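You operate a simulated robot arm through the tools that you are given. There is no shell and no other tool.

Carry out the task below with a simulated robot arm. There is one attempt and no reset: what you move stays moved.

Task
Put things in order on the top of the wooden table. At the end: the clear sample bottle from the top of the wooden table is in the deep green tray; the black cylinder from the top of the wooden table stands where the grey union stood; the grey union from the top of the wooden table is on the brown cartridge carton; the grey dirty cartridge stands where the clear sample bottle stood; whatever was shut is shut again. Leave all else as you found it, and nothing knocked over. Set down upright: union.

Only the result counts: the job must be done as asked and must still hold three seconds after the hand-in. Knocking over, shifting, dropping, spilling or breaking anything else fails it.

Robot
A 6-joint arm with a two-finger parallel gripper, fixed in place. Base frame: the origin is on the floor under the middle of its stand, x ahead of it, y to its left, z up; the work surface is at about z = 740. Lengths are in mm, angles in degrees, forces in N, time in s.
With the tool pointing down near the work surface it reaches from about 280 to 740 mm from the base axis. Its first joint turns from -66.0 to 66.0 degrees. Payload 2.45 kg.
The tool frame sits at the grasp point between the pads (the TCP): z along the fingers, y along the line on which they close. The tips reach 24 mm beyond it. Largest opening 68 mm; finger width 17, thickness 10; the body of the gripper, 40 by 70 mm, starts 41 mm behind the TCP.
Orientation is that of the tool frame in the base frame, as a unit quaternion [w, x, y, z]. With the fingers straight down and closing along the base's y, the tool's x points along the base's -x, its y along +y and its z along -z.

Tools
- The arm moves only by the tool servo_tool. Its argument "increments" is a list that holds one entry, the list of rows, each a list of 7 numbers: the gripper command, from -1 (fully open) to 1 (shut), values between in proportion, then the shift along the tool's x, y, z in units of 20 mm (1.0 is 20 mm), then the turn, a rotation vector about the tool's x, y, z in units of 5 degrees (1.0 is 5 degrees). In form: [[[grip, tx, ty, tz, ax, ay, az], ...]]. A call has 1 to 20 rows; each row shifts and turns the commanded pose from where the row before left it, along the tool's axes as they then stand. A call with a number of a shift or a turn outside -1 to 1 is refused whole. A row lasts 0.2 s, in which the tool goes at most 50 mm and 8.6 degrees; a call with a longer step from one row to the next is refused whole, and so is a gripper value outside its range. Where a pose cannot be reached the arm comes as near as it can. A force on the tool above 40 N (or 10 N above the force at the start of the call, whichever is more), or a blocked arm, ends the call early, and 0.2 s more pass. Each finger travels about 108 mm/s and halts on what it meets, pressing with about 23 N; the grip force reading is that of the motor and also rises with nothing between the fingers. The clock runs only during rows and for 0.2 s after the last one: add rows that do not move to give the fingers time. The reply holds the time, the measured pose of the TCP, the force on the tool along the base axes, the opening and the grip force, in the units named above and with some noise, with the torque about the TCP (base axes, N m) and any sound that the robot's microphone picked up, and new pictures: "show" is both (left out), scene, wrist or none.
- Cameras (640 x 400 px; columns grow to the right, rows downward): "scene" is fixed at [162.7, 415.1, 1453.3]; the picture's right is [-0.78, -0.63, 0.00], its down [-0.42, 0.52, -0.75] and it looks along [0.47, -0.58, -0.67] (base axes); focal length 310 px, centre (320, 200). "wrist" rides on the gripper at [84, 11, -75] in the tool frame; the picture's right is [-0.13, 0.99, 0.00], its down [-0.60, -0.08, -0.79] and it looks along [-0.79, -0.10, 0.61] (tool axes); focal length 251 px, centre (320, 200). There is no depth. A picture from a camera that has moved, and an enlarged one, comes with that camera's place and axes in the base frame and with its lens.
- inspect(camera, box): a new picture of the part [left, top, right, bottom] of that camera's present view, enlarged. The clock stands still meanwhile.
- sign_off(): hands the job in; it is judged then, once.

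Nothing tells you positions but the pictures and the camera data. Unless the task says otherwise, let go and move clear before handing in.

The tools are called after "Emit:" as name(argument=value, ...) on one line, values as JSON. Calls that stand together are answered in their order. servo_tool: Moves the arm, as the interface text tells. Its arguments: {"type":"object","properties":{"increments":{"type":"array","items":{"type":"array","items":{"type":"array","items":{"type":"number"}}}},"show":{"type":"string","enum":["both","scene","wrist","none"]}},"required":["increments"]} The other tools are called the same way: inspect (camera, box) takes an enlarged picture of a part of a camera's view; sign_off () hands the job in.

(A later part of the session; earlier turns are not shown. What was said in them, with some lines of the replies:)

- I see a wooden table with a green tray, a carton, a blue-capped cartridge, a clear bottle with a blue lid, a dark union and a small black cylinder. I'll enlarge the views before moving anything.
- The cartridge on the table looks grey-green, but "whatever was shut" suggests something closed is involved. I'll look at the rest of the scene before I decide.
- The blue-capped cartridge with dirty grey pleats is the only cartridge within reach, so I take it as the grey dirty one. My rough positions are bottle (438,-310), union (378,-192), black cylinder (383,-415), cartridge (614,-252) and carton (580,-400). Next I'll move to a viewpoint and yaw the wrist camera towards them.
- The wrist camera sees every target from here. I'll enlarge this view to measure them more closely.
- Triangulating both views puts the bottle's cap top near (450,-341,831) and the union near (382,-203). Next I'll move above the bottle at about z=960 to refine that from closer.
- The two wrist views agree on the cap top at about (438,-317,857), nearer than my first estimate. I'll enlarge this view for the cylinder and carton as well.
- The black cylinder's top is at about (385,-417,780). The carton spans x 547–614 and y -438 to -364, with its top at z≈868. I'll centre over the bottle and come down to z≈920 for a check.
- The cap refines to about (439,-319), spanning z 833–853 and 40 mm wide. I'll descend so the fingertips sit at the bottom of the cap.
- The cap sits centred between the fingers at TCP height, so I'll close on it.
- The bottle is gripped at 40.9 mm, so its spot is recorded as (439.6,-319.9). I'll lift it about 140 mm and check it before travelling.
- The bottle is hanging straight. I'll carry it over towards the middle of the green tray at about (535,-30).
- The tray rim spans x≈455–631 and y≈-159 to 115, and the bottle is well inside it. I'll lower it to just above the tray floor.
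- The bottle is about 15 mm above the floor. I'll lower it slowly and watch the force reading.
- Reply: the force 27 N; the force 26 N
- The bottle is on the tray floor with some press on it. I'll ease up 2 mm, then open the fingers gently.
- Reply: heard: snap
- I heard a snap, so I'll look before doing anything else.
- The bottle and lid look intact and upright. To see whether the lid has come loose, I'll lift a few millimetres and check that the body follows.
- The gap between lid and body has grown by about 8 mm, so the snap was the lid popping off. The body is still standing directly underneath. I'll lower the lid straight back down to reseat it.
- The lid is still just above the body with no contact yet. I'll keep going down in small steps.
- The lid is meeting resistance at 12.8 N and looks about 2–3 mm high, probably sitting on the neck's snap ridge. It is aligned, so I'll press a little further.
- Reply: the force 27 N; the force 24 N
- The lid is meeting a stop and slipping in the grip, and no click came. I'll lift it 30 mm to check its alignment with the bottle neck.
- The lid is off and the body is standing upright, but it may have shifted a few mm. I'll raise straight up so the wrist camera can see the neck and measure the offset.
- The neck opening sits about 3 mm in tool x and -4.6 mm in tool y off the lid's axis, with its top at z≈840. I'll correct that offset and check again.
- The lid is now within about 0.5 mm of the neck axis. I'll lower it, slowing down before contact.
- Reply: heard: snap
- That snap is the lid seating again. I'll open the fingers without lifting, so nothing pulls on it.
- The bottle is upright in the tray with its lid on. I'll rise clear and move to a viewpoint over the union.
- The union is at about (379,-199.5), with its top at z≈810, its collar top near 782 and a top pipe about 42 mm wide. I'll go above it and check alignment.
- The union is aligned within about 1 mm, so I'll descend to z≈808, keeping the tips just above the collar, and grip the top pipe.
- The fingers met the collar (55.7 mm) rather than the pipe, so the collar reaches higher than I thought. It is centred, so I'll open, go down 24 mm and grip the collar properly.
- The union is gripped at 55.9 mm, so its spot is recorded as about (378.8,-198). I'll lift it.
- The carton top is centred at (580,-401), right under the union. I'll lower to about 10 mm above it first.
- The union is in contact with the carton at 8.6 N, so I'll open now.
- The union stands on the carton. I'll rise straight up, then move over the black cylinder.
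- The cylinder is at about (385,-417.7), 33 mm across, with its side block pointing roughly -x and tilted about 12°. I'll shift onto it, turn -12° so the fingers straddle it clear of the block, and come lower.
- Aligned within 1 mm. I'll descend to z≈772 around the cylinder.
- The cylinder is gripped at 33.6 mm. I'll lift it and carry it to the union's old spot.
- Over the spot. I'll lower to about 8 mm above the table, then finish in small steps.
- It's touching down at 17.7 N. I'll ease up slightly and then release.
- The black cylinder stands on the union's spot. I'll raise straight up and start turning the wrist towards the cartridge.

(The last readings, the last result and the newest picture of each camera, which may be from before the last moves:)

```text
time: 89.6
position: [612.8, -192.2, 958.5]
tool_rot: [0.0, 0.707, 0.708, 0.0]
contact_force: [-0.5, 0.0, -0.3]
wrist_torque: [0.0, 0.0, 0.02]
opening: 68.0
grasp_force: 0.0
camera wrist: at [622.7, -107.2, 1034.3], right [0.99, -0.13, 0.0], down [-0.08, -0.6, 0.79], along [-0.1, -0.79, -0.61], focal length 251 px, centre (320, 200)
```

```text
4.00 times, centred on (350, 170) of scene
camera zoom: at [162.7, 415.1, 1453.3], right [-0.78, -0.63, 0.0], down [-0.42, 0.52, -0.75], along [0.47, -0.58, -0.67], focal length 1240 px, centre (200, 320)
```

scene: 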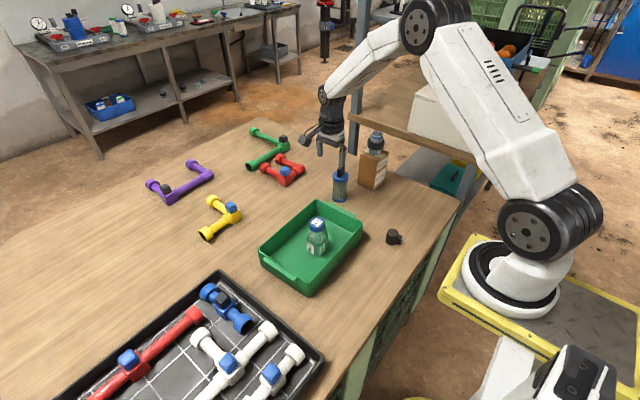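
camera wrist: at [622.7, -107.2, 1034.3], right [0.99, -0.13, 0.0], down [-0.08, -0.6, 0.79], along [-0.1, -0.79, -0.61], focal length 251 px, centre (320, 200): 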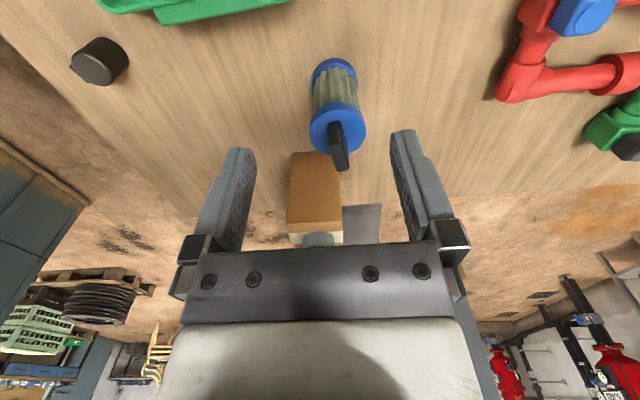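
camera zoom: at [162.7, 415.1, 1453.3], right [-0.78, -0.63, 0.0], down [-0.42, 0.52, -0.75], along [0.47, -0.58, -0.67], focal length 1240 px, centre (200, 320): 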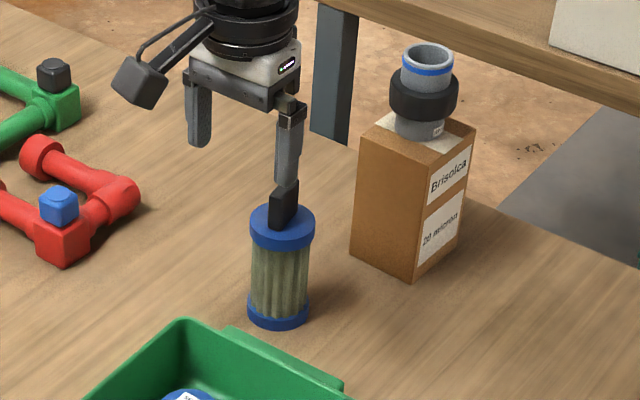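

The handle fin's long side runs nearly along y, turned about 9°, and it is roughly 11 mm thick with its top at z≈870. I'll move above it, turn -8.6° to match, and come down a little for another look.

Emit:
servo_tool(increments=[[[-1, -0.84, 0.1, 0, 0, 0, 0], [-1, -0.84, 0.1, 0, 0, 0, 0], [-1, -0.84, 0.1, 0, 0, 0, 0], [-1, -0.83, 0.1, 0, 0, 0, 0], [-1, 0, 0, 0, 0, 0, -0.86], [-1, 0, 0, 0, 0, 0, -0.86], [-1, 0, 0, 0.8, 0, 0, 0], [-1, 0, 0, 0.4, 0, 0, 0], [-1, 0, 0, 0, 0, 0, 0]]])

Emit:
inspect(camera="wrist", box=[240, 40, 400, 140])

Emit:
inspect(camera="scene", box=[300, 120, 400, 220])

```text
time: 91.6
position: [619.4, -257.3, 937.0]
tool_rot: [0.0, 0.652, 0.758, 0.001]
contact_force: [0.1, 0.3, -0.3]
wrist_torque: [-0.03, 0.01, -0.01]
opening: 68.2
grasp_force: 0.1
camera wrist: at [617.8, -172.8, 1011.1], right [1.0, 0.02, 0.0], down [0.01, -0.61, 0.79], along [0.02, -0.79, -0.61], focal length 251 px, centre (320, 200)
```

scene: 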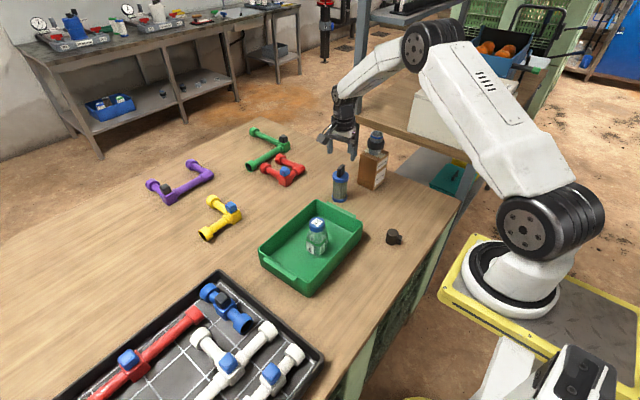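
wrist: 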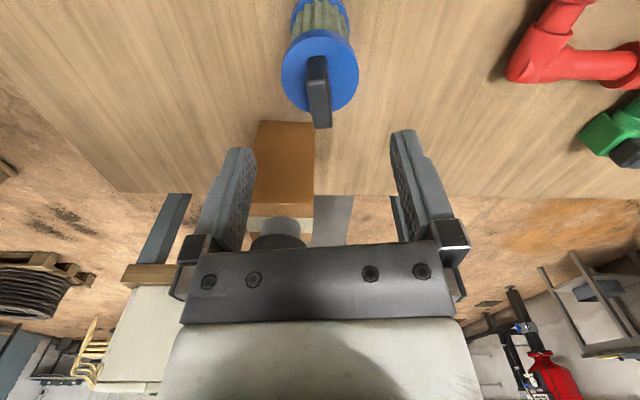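

```text
4.00 times, centred on (320, 90) of wrist
camera zoom: at [617.8, -172.8, 1011.1], right [1.0, 0.02, 0.0], down [0.01, -0.61, 0.79], along [0.02, -0.79, -0.61], focal length 1006 px, centre (320, 640)
```

zoom: 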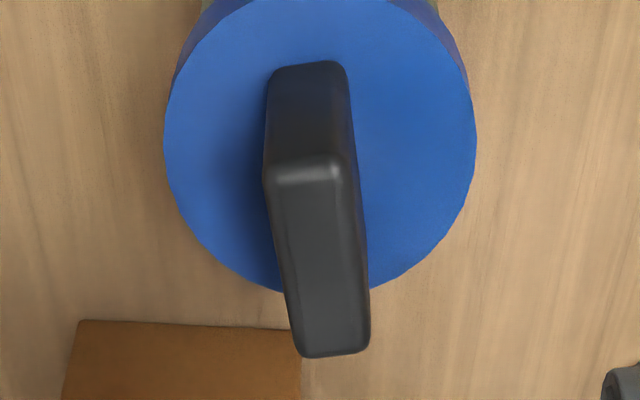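

```text
4.00 times, centred on (350, 170) of scene
camera zoom: at [162.7, 415.1, 1453.3], right [-0.78, -0.63, 0.0], down [-0.42, 0.52, -0.75], along [0.47, -0.58, -0.67], focal length 1240 px, centre (200, 320)
```

zoom: 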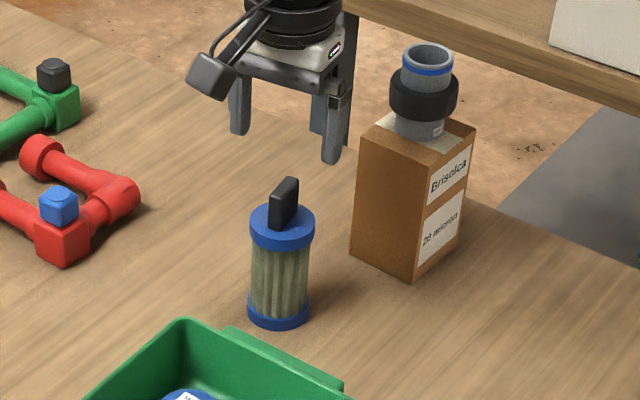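

The fin is now aligned with the fingers and centred. I'll descend to z≈868, with tips just above the blue cap.

Emit:
servo_tool(increments=[[[-1, 0, 0, 0.9, 0, 0, 0], [-1, 0, 0, 0.9, 0, 0, 0], [-1, 0, 0, 0.9, 0, 0, 0], [-1, 0, 0, 0.5, 0, 0, 0], [-1, 0, 0, 0.25, 0, 0, 0], [-1, 0, 0, 0, 0, 0, 0]]])

Emit:
inspect(camera="wrist", box=[220, 80, 420, 220])

Emit:
inspect(camera="scene", box=[300, 120, 400, 220])

```text
time: 93.0
position: [621.5, -258.2, 865.7]
tool_rot: [0.0, 0.652, 0.759, 0.0]
contact_force: [-0.1, -0.3, -0.2]
wrist_torque: [0.0, -0.01, 0.03]
opening: 68.3
grasp_force: 0.0
camera wrist: at [618.3, -172.9, 941.8], right [1.0, 0.02, 0.0], down [0.01, -0.61, 0.79], along [0.02, -0.79, -0.61], focal length 251 px, centre (320, 200)
```

scene: 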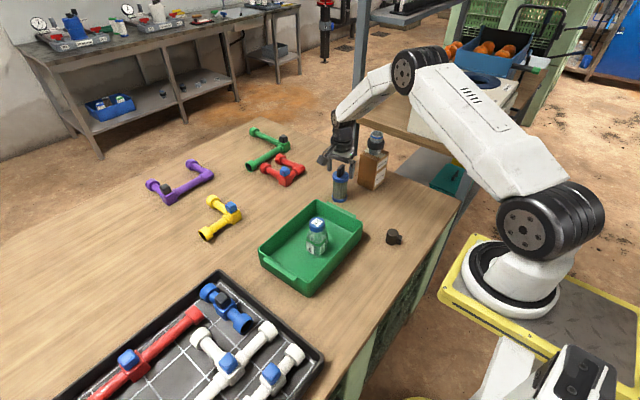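
wrist: 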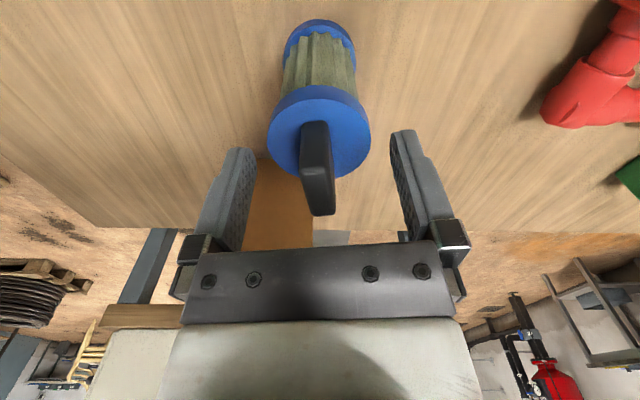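

```text
2.86 times, centred on (320, 150) of wrist
camera zoom: at [618.3, -172.9, 941.8], right [1.0, 0.02, 0.0], down [0.01, -0.61, 0.79], along [0.02, -0.79, -0.61], focal length 718 px, centre (320, 343)
```

zoom: 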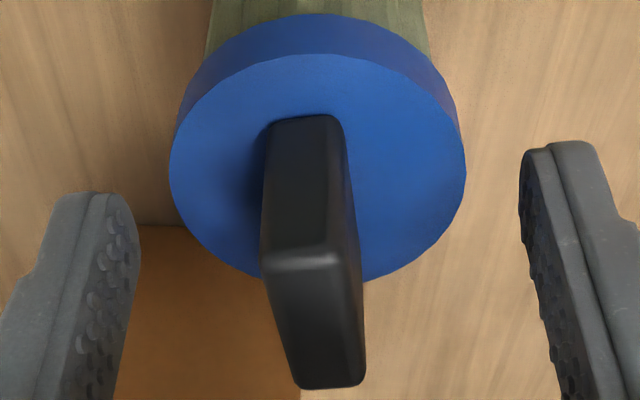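

```text
4.00 times, centred on (350, 170) of scene
camera zoom: at [162.7, 415.1, 1453.3], right [-0.78, -0.63, 0.0], down [-0.42, 0.52, -0.75], along [0.47, -0.58, -0.67], focal length 1240 px, centre (200, 320)
```

zoom: 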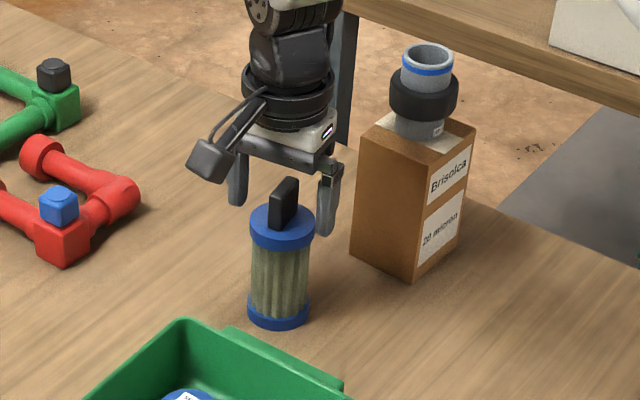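

The tips are about 2–3 mm above the cap. I'll nudge 2 mm along tool x and 1 mm up, then close on the fin.

Emit:
servo_tool(increments=[[[-1, 0.1, 0, -0.05, 0, 0, 0], [0, 0, 0, 0, 0, 0, 0], [0.5, 0, 0, 0, 0, 0, 0], [0.8, 0, 0, 0, 0, 0, 0], [1, 0, 0, 0, 0, 0, 0], [1, 0, 0, 0, 0, 0, 0], [1, 0, 0, 0, 0, 0, 0]]], show="wrist")

Emit:
inspect(camera="wrist", box=[220, 80, 420, 220])

Emit:
inspect(camera="scene", box=[300, 120, 400, 220])

```text
time: 94.6
position: [619.9, -255.2, 866.9]
tool_rot: [0.0, 0.652, 0.758, 0.0]
contact_force: [-0.2, -0.1, -1.6]
wrist_torque: [-0.02, 0.02, 0.01]
opening: 12.4
grasp_force: 22.9
camera wrist: at [617.8, -171.2, 942.7], right [1.0, 0.02, 0.0], down [0.01, -0.61, 0.79], along [0.02, -0.79, -0.61], focal length 251 px, centre (320, 200)
```

wrist: 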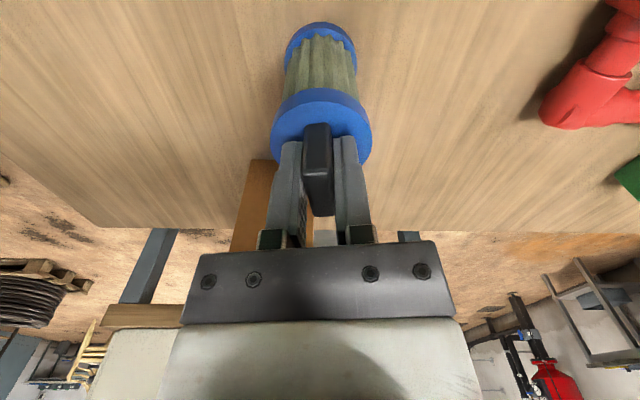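

```text
2.86 times, centred on (320, 150) of wrist
camera zoom: at [617.8, -171.2, 942.7], right [1.0, 0.02, 0.0], down [0.01, -0.61, 0.79], along [0.02, -0.79, -0.61], focal length 718 px, centre (320, 343)
```

zoom: 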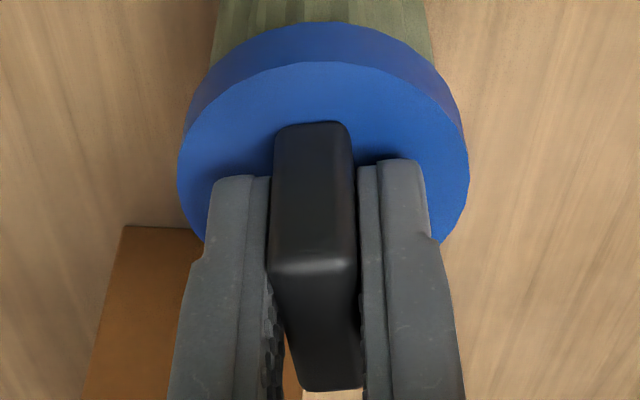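

```text
4.00 times, centred on (350, 170) of scene
camera zoom: at [162.7, 415.1, 1453.3], right [-0.78, -0.63, 0.0], down [-0.42, 0.52, -0.75], along [0.47, -0.58, -0.67], focal length 1240 px, centre (200, 320)
```

zoom: 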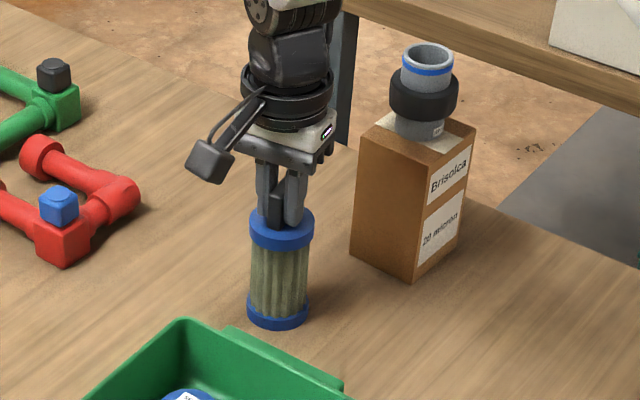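

The fin is gripped at 12.4 mm and the cartridge axis lines up with the tool. I'll lift it.

Emit:
servo_tool(increments=[[[1, 0, 0, -0.2, 0, 0, 0], [1, 0, 0, -0.5, 0, 0, 0], [1, 0, 0, -0.8, 0, 0, 0], [1, 0, 0, -1, 0, 0, 0], [1, 0, 0, -1, 0, 0, 0], [1, 0, 0, -1, 0, 0, 0], [1, 0, 0, -0.5, 0, 0, 0], [1, 0, 0, 0, 0, 0, 0]]])

Emit:
inspect(camera="scene", box=[300, 110, 400, 210])

```text
time: 96.4
position: [618.6, -255.8, 969.1]
tool_rot: [0.0, 0.652, 0.758, 0.0]
contact_force: [-1.1, -0.2, -1.1]
wrist_torque: [-0.03, 0.02, -0.01]
opening: 12.5
grasp_force: 23.2
camera wrist: at [617.5, -171.1, 1043.8], right [1.0, 0.02, 0.0], down [0.01, -0.61, 0.79], along [0.02, -0.79, -0.61], focal length 251 px, centre (320, 200)
```

scene: 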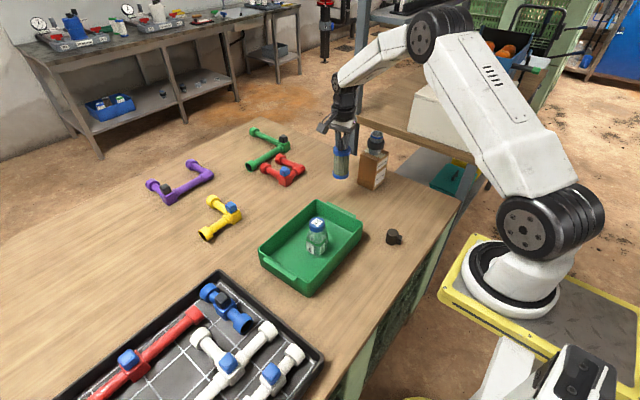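
wrist: 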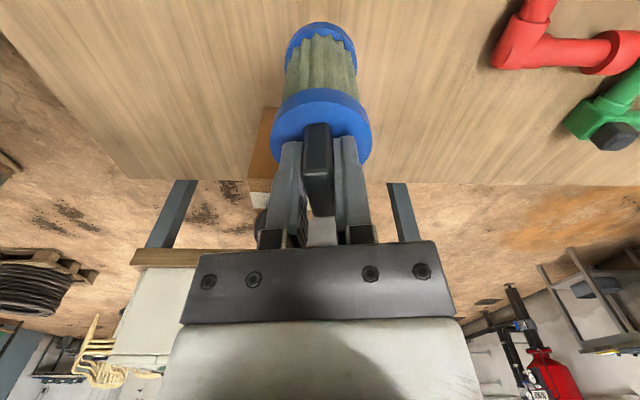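

```text
4.00 times, centred on (350, 160) of scene
camera zoom: at [162.7, 415.1, 1453.3], right [-0.78, -0.63, 0.0], down [-0.42, 0.52, -0.75], along [0.47, -0.58, -0.67], focal length 1240 px, centre (200, 360)
```

zoom: 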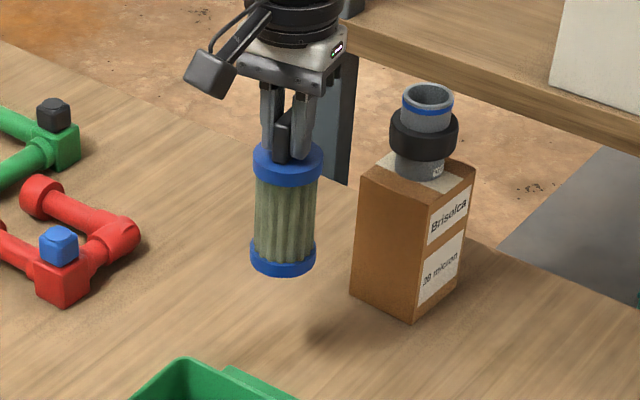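

The cartridge hangs straight, so I'll carry it to the bottle's old spot at (440,-318.5), passing well clear of the carton.

Emit:
servo_tool(increments=[[[1, -0.082, -0.426, 0, 0, 0, 0], [1, -0.1645, -0.852, 0, 0, 0, 0], [1, -0.1645, -0.852, 0, 0, 0, 0], [1, -0.1645, -0.852, 0, 0, 0, 0], [1, -0.1645, -0.852, 0, 0, 0, 0], [1, -0.1645, -0.852, 0, 0, 0, 0], [1, -0.1645, -0.852, 0, 0, 0, 0], [1, -0.1645, -0.852, 0, 0, 0, 0], [1, -0.1645, -0.852, 0, 0, 0, 0], [1, -0.1645, -0.852, 0, 0, 0, 0], [1, -0.1645, -0.852, 0, 0, 0, 0], [1, -0.083, -0.424, 0, 0, 0, 0], [1, 0, 0, 0, 0, 0, 0], [1, 0, 0, 0, 0, 0, 0]]])

Emit:
servo_tool(increments=[[[1, 0, 0, 0, 0, 0, 0]]], show="none")

Emit:
servo_tool(increments=[[[1, 0, 0, 0, 0, 0, 0]]], show="none")

Emit:
inspect(camera="scene", box=[350, 110, 450, 210])

```text
time: 99.4
position: [439.8, -320.3, 967.8]
tool_rot: [0.0, 0.652, 0.758, 0.001]
contact_force: [-0.2, 1.3, -1.4]
wrist_torque: [0.0, 0.05, 0.02]
opening: 12.9
grasp_force: 22.7
camera wrist: at [437.1, -234.5, 1043.4], right [1.0, 0.02, 0.0], down [0.01, -0.61, 0.79], along [0.02, -0.79, -0.61], focal length 251 px, centre (320, 200)
```

scene: 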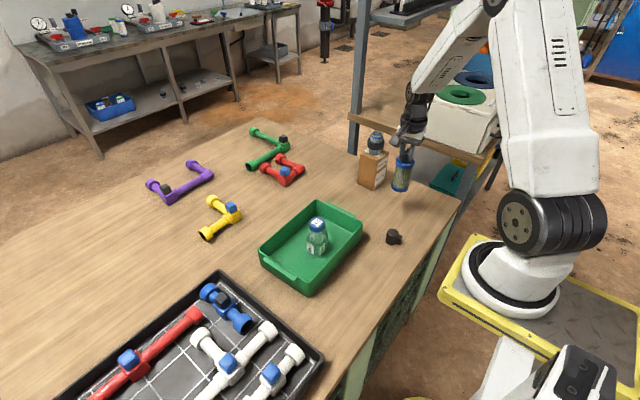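
wrist: 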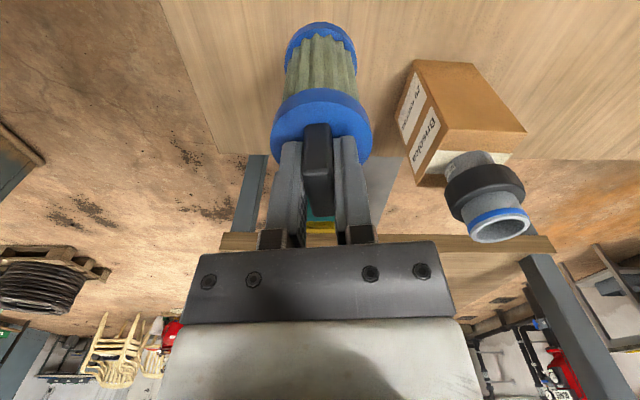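

```text
time: 99.8
position: [439.7, -318.6, 968.1]
tool_rot: [-0.001, 0.652, 0.758, -0.001]
contact_force: [0.2, -0.4, -1.4]
wrist_torque: [-0.02, 0.05, 0.03]
opening: 12.7
grasp_force: 23.1
```

```text
time: 100.2
position: [439.9, -318.5, 967.2]
tool_rot: [0.0, 0.652, 0.759, 0.0]
contact_force: [0.3, -0.4, -0.4]
wrist_torque: [-0.01, -0.03, 0.0]
opening: 12.7
grasp_force: 22.6
```

```text
4.00 times, centred on (400, 160) of scene
camera zoom: at [162.7, 415.1, 1453.3], right [-0.78, -0.63, 0.0], down [-0.42, 0.52, -0.75], along [0.47, -0.58, -0.67], focal length 1240 px, centre (0, 360)
```

zoom: 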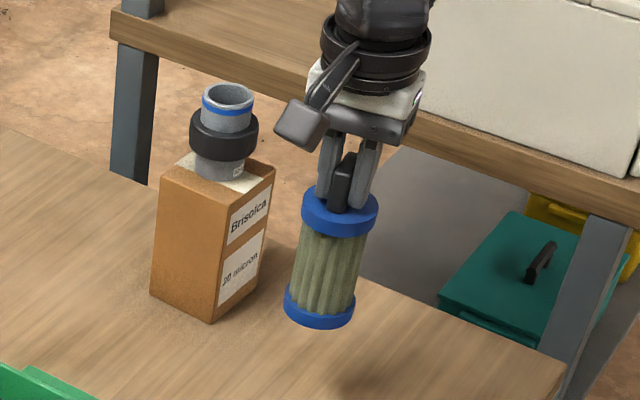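

On target at about (439.8,-319). I'll lower to just above the table.

Emit:
servo_tool(increments=[[[1, 0, 0, 0.5, 0, 0, 0], [1, 0, 0, 0.9, 0, 0, 0], [1, 0, 0, 0.9, 0, 0, 0], [1, 0, 0, 0.9, 0, 0, 0], [1, 0, 0, 0.8, 0, 0, 0], [1, 0, 0, 0.4, 0, 0, 0], [1, 0, 0, 0.2, 0, 0, 0], [1, 0, 0, 0, 0, 0, 0]]])

Emit:
inspect(camera="scene", box=[350, 130, 450, 230])

```text
time: 102.0
position: [437.5, -319.3, 875.2]
tool_rot: [0.0, 0.652, 0.758, 0.0]
contact_force: [0.1, -0.7, -1.1]
wrist_torque: [-0.01, 0.02, 0.0]
opening: 12.6
grasp_force: 23.3
camera wrist: at [437.5, -234.3, 951.2], right [1.0, 0.02, 0.0], down [0.01, -0.61, 0.79], along [0.02, -0.79, -0.61], focal length 251 px, centre (320, 200)
```

scene: 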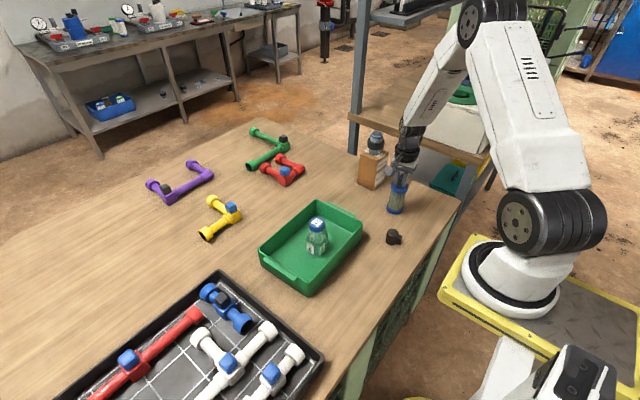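
wrist: 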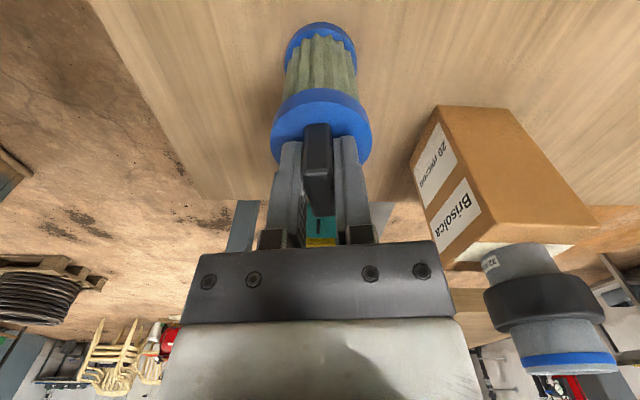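

```text
4.00 times, centred on (400, 180) of scene
camera zoom: at [162.7, 415.1, 1453.3], right [-0.78, -0.63, 0.0], down [-0.42, 0.52, -0.75], along [0.47, -0.58, -0.67], focal length 1240 px, centre (0, 280)
```

zoom: 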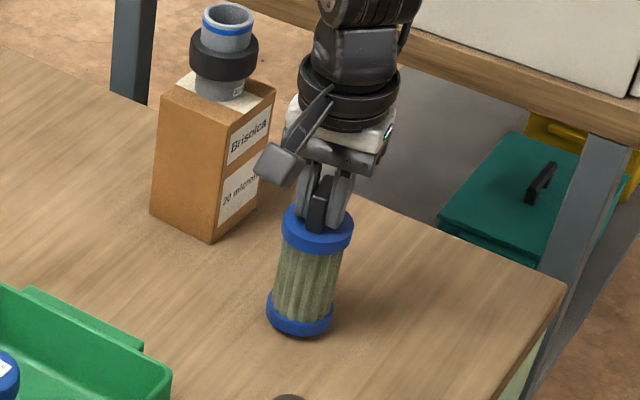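

Emit:
servo_tool(increments=[[[1, 0, 0, 0.15, 0, 0, 0], [1, 0, 0, 0.12, 0, 0, 0], [1, 0, 0, 0, 0, 0, 0]]], show="none")

```text
time: 102.8
position: [440.9, -318.5, 870.0]
tool_rot: [0.001, 0.652, 0.758, 0.0]
contact_force: [0.4, -0.1, -1.9]
wrist_torque: [0.02, 0.04, -0.03]
opening: 12.5
grasp_force: 23.0
```

Emit:
servo_tool(increments=[[[1, 0, 0, 0.08, 0, 0, 0], [1, 0, 0, 0, 0, 0, 0]]], show="none")

```text
time: 103.4
position: [441.1, -318.7, 869.2]
tool_rot: [0.001, 0.652, 0.758, 0.001]
contact_force: [-0.7, 0.3, -0.7]
wrist_torque: [-0.02, 0.01, 0.0]
opening: 12.8
grasp_force: 22.9
```

Emit:
servo_tool(increments=[[[1, 0, 0, 0.05, 0, 0, 0], [1, 0, 0, 0, 0, 0, 0]]], show="none")

```text
time: 104.0
position: [439.5, -319.4, 866.5]
tool_rot: [0.0, 0.651, 0.759, -0.001]
contact_force: [-0.8, -0.2, -2.1]
wrist_torque: [0.01, 0.02, -0.03]
opening: 12.2
grasp_force: 22.9
```

Emit:
servo_tool(increments=[[[1, 0, 0, 0.03, 0, 0, 0], [1, 0, 0, 0, 0, 0, 0]]], show="none")

```text
time: 104.6
position: [439.3, -319.4, 867.3]
tool_rot: [0.0, 0.652, 0.758, 0.0]
contact_force: [-0.6, 0.8, 1.6]
wrist_torque: [0.04, 0.01, 0.01]
opening: 12.9
grasp_force: 23.2
```

Emit:
servo_tool(increments=[[[1, 0, 0, 0.015, 0, 0, 0], [1, 0, 0, 0, 0, 0, 0]]], show="none")

```text
time: 105.2
position: [440.6, -319.0, 867.4]
tool_rot: [0.0, 0.652, 0.758, 0.0]
contact_force: [-1.2, -0.2, -1.0]
wrist_torque: [-0.02, 0.01, 0.03]
opening: 12.3
grasp_force: 23.0
```

Emit:
servo_tool(increments=[[[1, 0, 0, 0.03, 0, 0, 0], [1, 0, 0, 0, 0, 0, 0]]], show="none")

```text
time: 105.8
position: [439.2, -320.1, 867.3]
tool_rot: [0.0, 0.652, 0.758, 0.0]
contact_force: [-3.2, 1.2, 8.3]
wrist_torque: [0.24, 0.13, 0.04]
opening: 12.4
grasp_force: 23.5
```

The cartridge is on the table at 8 N, so I'll open gently.

Emit:
servo_tool(increments=[[[0.7, 0, 0, 0, 0, 0, 0], [0.4, 0, 0, 0, 0, 0, 0], [0, 0, 0, 0, 0, 0, 0], [-0.5, 0, 0, 0, 0, 0, 0], [-1, 0, 0, 0, 0, 0, 0], [-1, 0, 0, 0, 0, 0, 0]]])

Emit:
inspect(camera="wrist", box=[220, 80, 420, 220])

Emit:
inspect(camera="scene", box=[350, 130, 450, 230])

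```text
time: 107.2
position: [440.9, -318.0, 866.2]
tool_rot: [-0.001, 0.652, 0.758, -0.001]
contact_force: [0.3, 0.5, 0.1]
wrist_torque: [-0.01, 0.04, 0.02]
opening: 68.2
grasp_force: 0.0
camera wrist: at [438.1, -234.3, 942.1], right [1.0, 0.02, 0.0], down [0.01, -0.61, 0.79], along [0.02, -0.79, -0.61], focal length 251 px, centre (320, 200)
```

scene: 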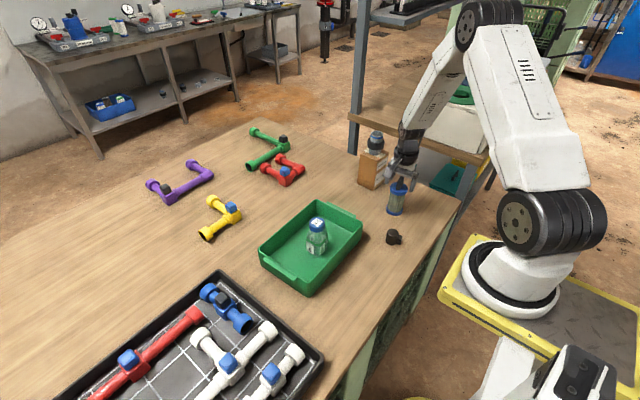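
wrist: 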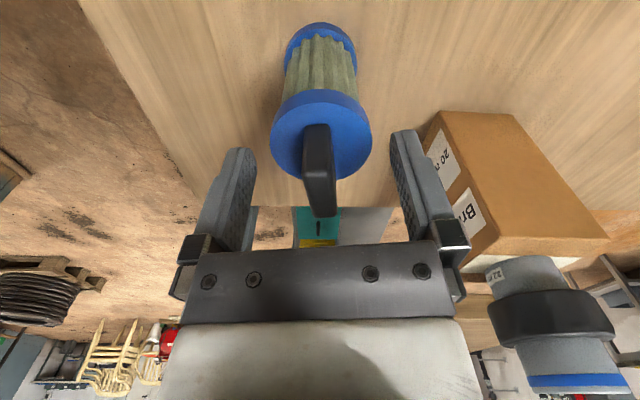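

```text
2.86 times, centred on (320, 150) of wrist
camera zoom: at [438.1, -234.3, 942.1], right [1.0, 0.02, 0.0], down [0.01, -0.61, 0.79], along [0.02, -0.79, -0.61], focal length 718 px, centre (320, 343)
```

zoom: 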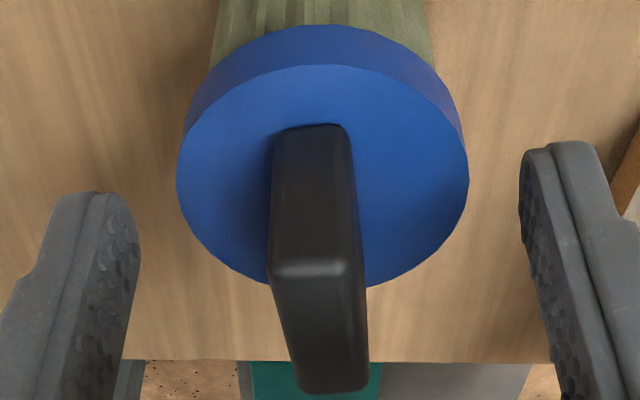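

```text
4.00 times, centred on (400, 180) of scene
camera zoom: at [162.7, 415.1, 1453.3], right [-0.78, -0.63, 0.0], down [-0.42, 0.52, -0.75], along [0.47, -0.58, -0.67], focal length 1240 px, centre (0, 280)
```

zoom: 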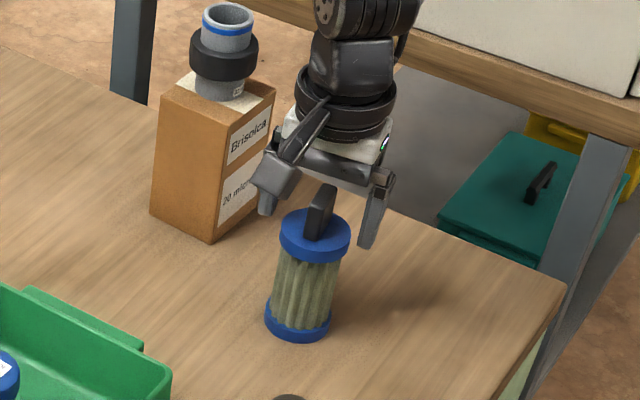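

The cartridge stands on the bottle's spot. I'll rise straight up and back well clear.

Emit:
servo_tool(increments=[[[-1, 0, 0, -0.3, 0, 0, 0], [-1, 0, 0, -0.6, 0, 0, 0], [-1, 0, 0, -1, 0, 0, 0], [-1, 0, 0, -1, 0, 0, 0], [-1, 0, 0, -1, 0, 0, 0], [-1, 0, 0, -1, 0, 0, 0], [-1, 0, 0, -1, 0, 0, 0], [-1, 0, 0, -1, 0, 0, 0], [-1, 0, 0, -1, 0, 0, 0], [-1, 0, 0, -1, 0, 0, 0], [-1, 0, 0, -1, 0, 0, 0], [-1, 1, 0, -0.5, 0, 0, 0], [-1, 1, 0, 0, 0, 0, 0], [-1, 1, 0, 0, 0, 0, 0], [-1, 1, 0, 0, 0, 0, 0], [-1, 1, 0, 0, 0, 0, 0], [-1, 1, 0, 0, 0, 0, 0], [-1, 1, 0, 0, 0, 0, 0], [-1, 1, 0, 0, 0, 0, 0], [-1, 0, 0, 0, 0, 0, 0]]])

Emit:
inspect(camera="scene", box=[300, 120, 460, 260])

Emit:
inspect(camera="scene", box=[240, 180, 400, 300])

Emit:
inspect(camera="wrist", box=[200, 0, 520, 200])

```text
time: 111.4
position: [414.3, -159.9, 1072.9]
tool_rot: [0.0, 0.652, 0.758, 0.0]
contact_force: [-0.3, -0.4, 0.6]
wrist_torque: [0.0, 0.01, -0.02]
opening: 67.9
grasp_force: 0.0
camera wrist: at [413.7, -76.5, 1148.8], right [1.0, 0.02, 0.0], down [0.01, -0.61, 0.79], along [0.02, -0.79, -0.61], focal length 251 px, centre (320, 200)
```

scene: 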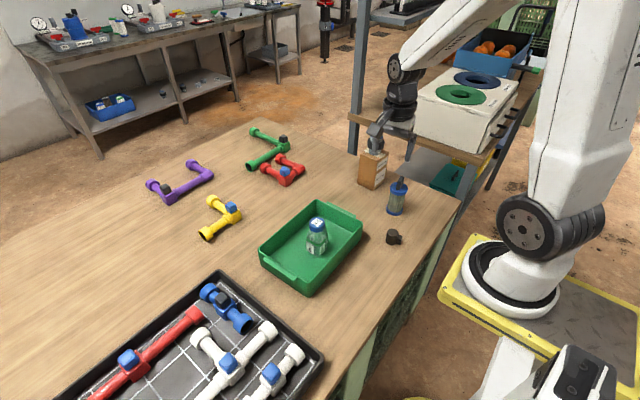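
wrist: 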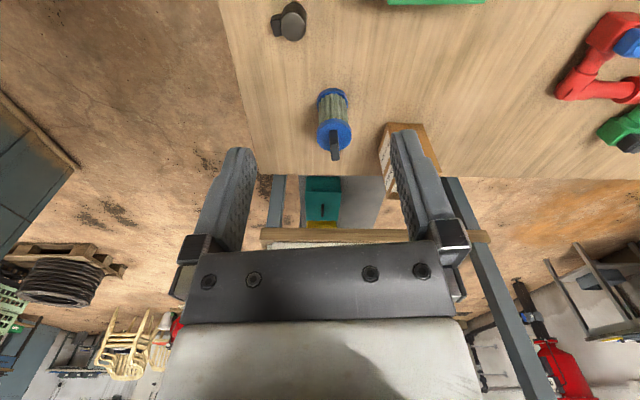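

```text
2.86 times, centred on (380, 190) of scene
camera zoom: at [162.7, 415.1, 1453.3], right [-0.78, -0.63, 0.0], down [-0.42, 0.52, -0.75], along [0.47, -0.58, -0.67], focal length 886 px, centre (149, 229)
```

zoom: 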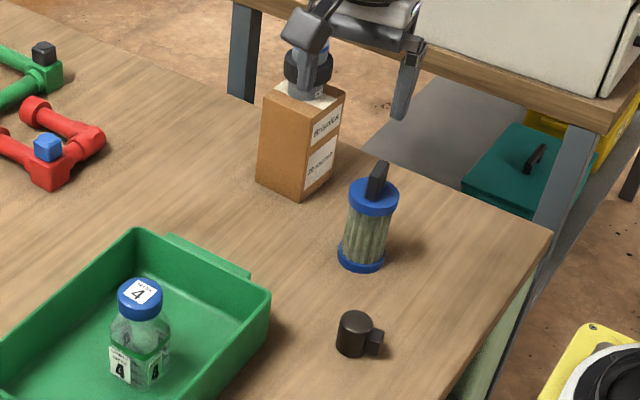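

```text
3.33 times, centred on (320, 240) of scene
camera zoom: at [162.7, 415.1, 1453.3], right [-0.78, -0.63, 0.0], down [-0.42, 0.52, -0.75], along [0.47, -0.58, -0.67], focal length 1034 px, centre (320, 67)
```

zoom: 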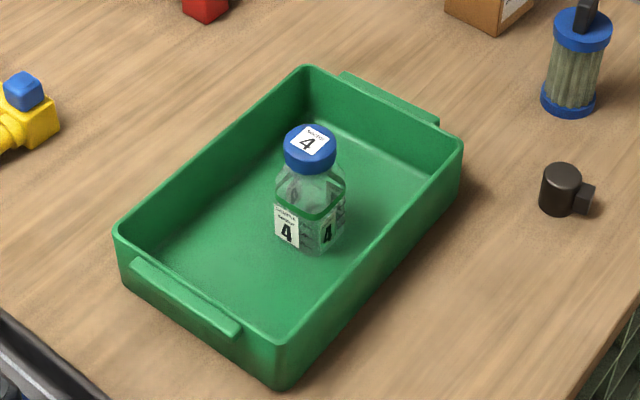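

```text
2.00 times, centred on (360, 100) of wrist
camera zoom: at [413.7, -76.5, 1148.8], right [1.0, 0.02, 0.0], down [0.01, -0.61, 0.79], along [0.02, -0.79, -0.61], focal length 503 px, centre (240, 400)
```

zoom: 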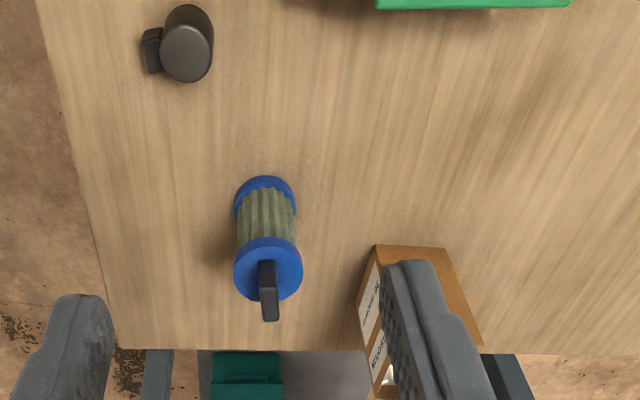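

The tray hasn't moved and everything is standing. I'll move the gripper aside so I can see the union and check the bottle lid once more.

Emit:
servo_tool(increments=[[[-1, 1, 0, 0, 0, 0, 0], [-1, 1, 0, 0, 0, 0, 0], [-1, 1, 0, 0, 0, 0, 0], [-1, 1, -1, 0, 0, 0, 0], [-1, 1, -1, 0, 0, 0, 0], [-1, 0, -1, 0, 0, 0, 0], [-1, 0, -1, 0, 0, 0, 0], [-1, 0, 0, 0, 0, 0, 0], [-1, 0, 0, 0, 0, 0, 0]]])

Emit:
inspect(camera="scene", box=[330, 120, 430, 200])

Emit:
inspect(camera="scene", box=[285, 200, 355, 270])

Emit:
inspect(camera="scene", box=[120, 100, 380, 300])

```text
time: 113.4
position: [324.9, -74.3, 1075.5]
tool_rot: [-0.001, 0.652, 0.758, -0.001]
contact_force: [0.3, -1.0, -1.4]
wrist_torque: [0.02, -0.07, 0.0]
opening: 68.0
grasp_force: 0.0
out of reach, approached as far as the arm can: row 7
camera wrist: at [322.5, 10.3, 1151.2], right [1.0, 0.02, 0.0], down [0.01, -0.61, 0.79], along [0.02, -0.79, -0.61], focal length 251 px, centre (320, 200)
```

scene: 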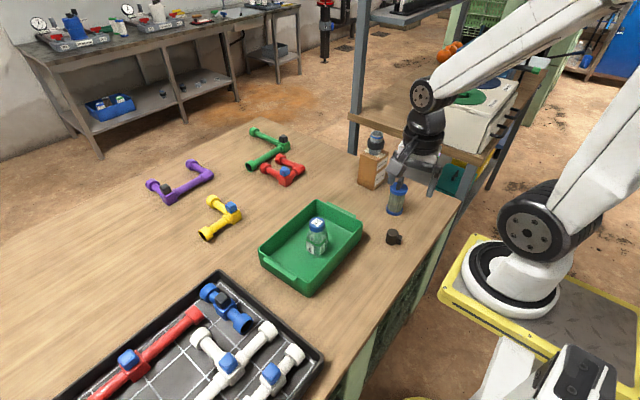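
wrist: 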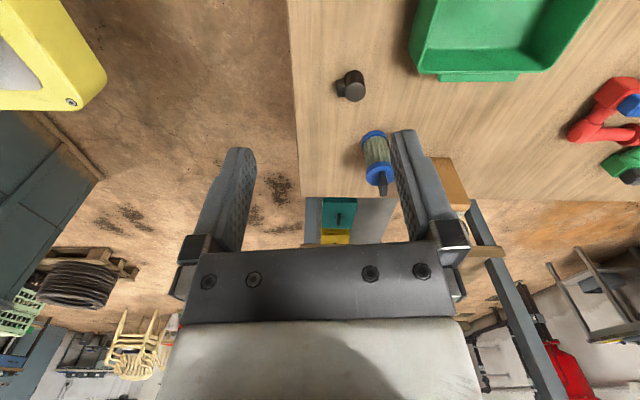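

```text
5.00 times, centred on (380, 160) of scene
camera zoom: at [162.7, 415.1, 1453.3], right [-0.78, -0.63, 0.0], down [-0.42, 0.52, -0.75], along [0.47, -0.58, -0.67], focal length 1550 px, centre (20, 400)
```

zoom: 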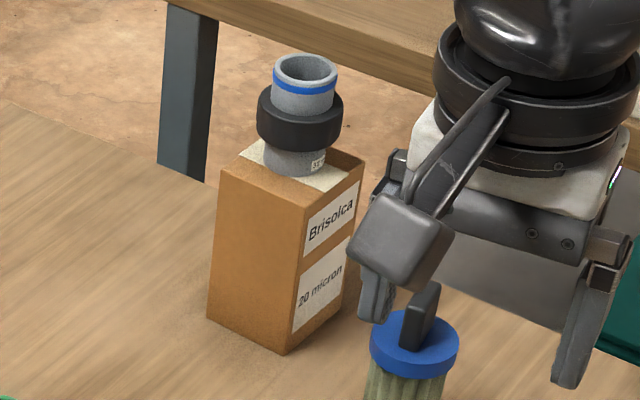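

```text
5.71 times, centred on (320, 235) of scene
camera zoom: at [162.7, 415.1, 1453.3], right [-0.78, -0.63, 0.0], down [-0.42, 0.52, -0.75], along [0.47, -0.58, -0.67], focal length 1772 px, centre (320, 0)
```

zoom: 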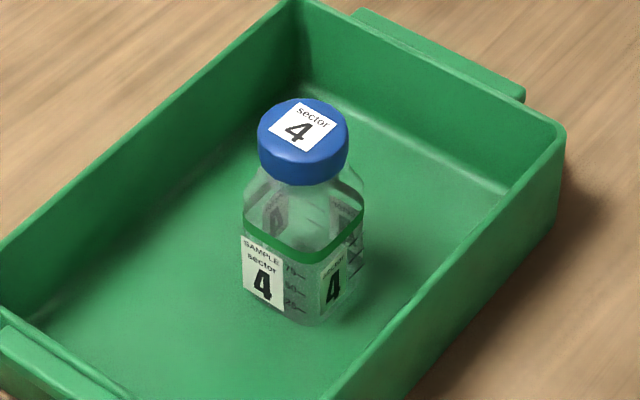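

```text
2.00 times, centred on (250, 200) of scene
camera zoom: at [162.7, 415.1, 1453.3], right [-0.78, -0.63, 0.0], down [-0.42, 0.52, -0.75], along [0.47, -0.58, -0.67], focal length 620 px, centre (460, 200)
```

zoom: 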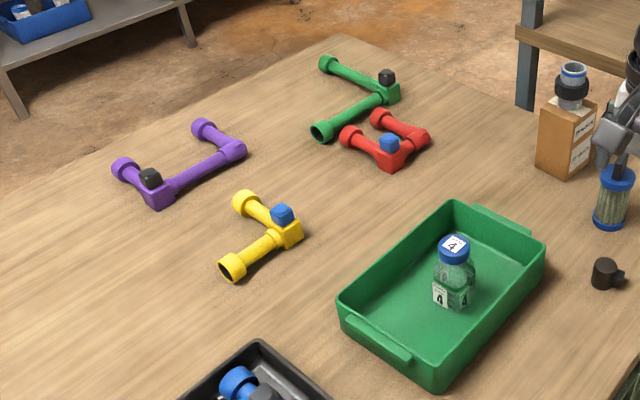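

Everything matches the request:
- **Bottle:** it stands in the green tray with its lid on.
- **Union:** it stands upright on the carton.
- **Black cylinder:** it is on the union's old spot.
- **Cartridge:** it is on the bottle's old spot.

The gripper is open and clear, so I'm handing in.

Emit:
sign_off()

```text
The job is handed in.
```

I finished the job and handed it in. The last pictures show everything where you asked, with nothing knocked over.

- **Bottle:** it stands upright in the deep green tray with its lid on.
- **Union:** it stands upright in the middle of the brown cartridge carton.
- **Black cylinder:** it stands where the union stood, to within a few millimetres.
- **Cartridge:** it stands where the bottle stood, to within a few millimetres. I took the blue-capped one on the table as the grey dirty cartridge, because it was the only one within reach.

**Bottle lid:** I pressed too hard while setting the bottle down, and its lid popped off with a snap. I lined the lid up with the neck again and pressed it down until it snapped a second time. It looks fully seated in the pictures, but I did not pull on it to test it. I saw no sign of a spill, and the other items on the table look untouched.
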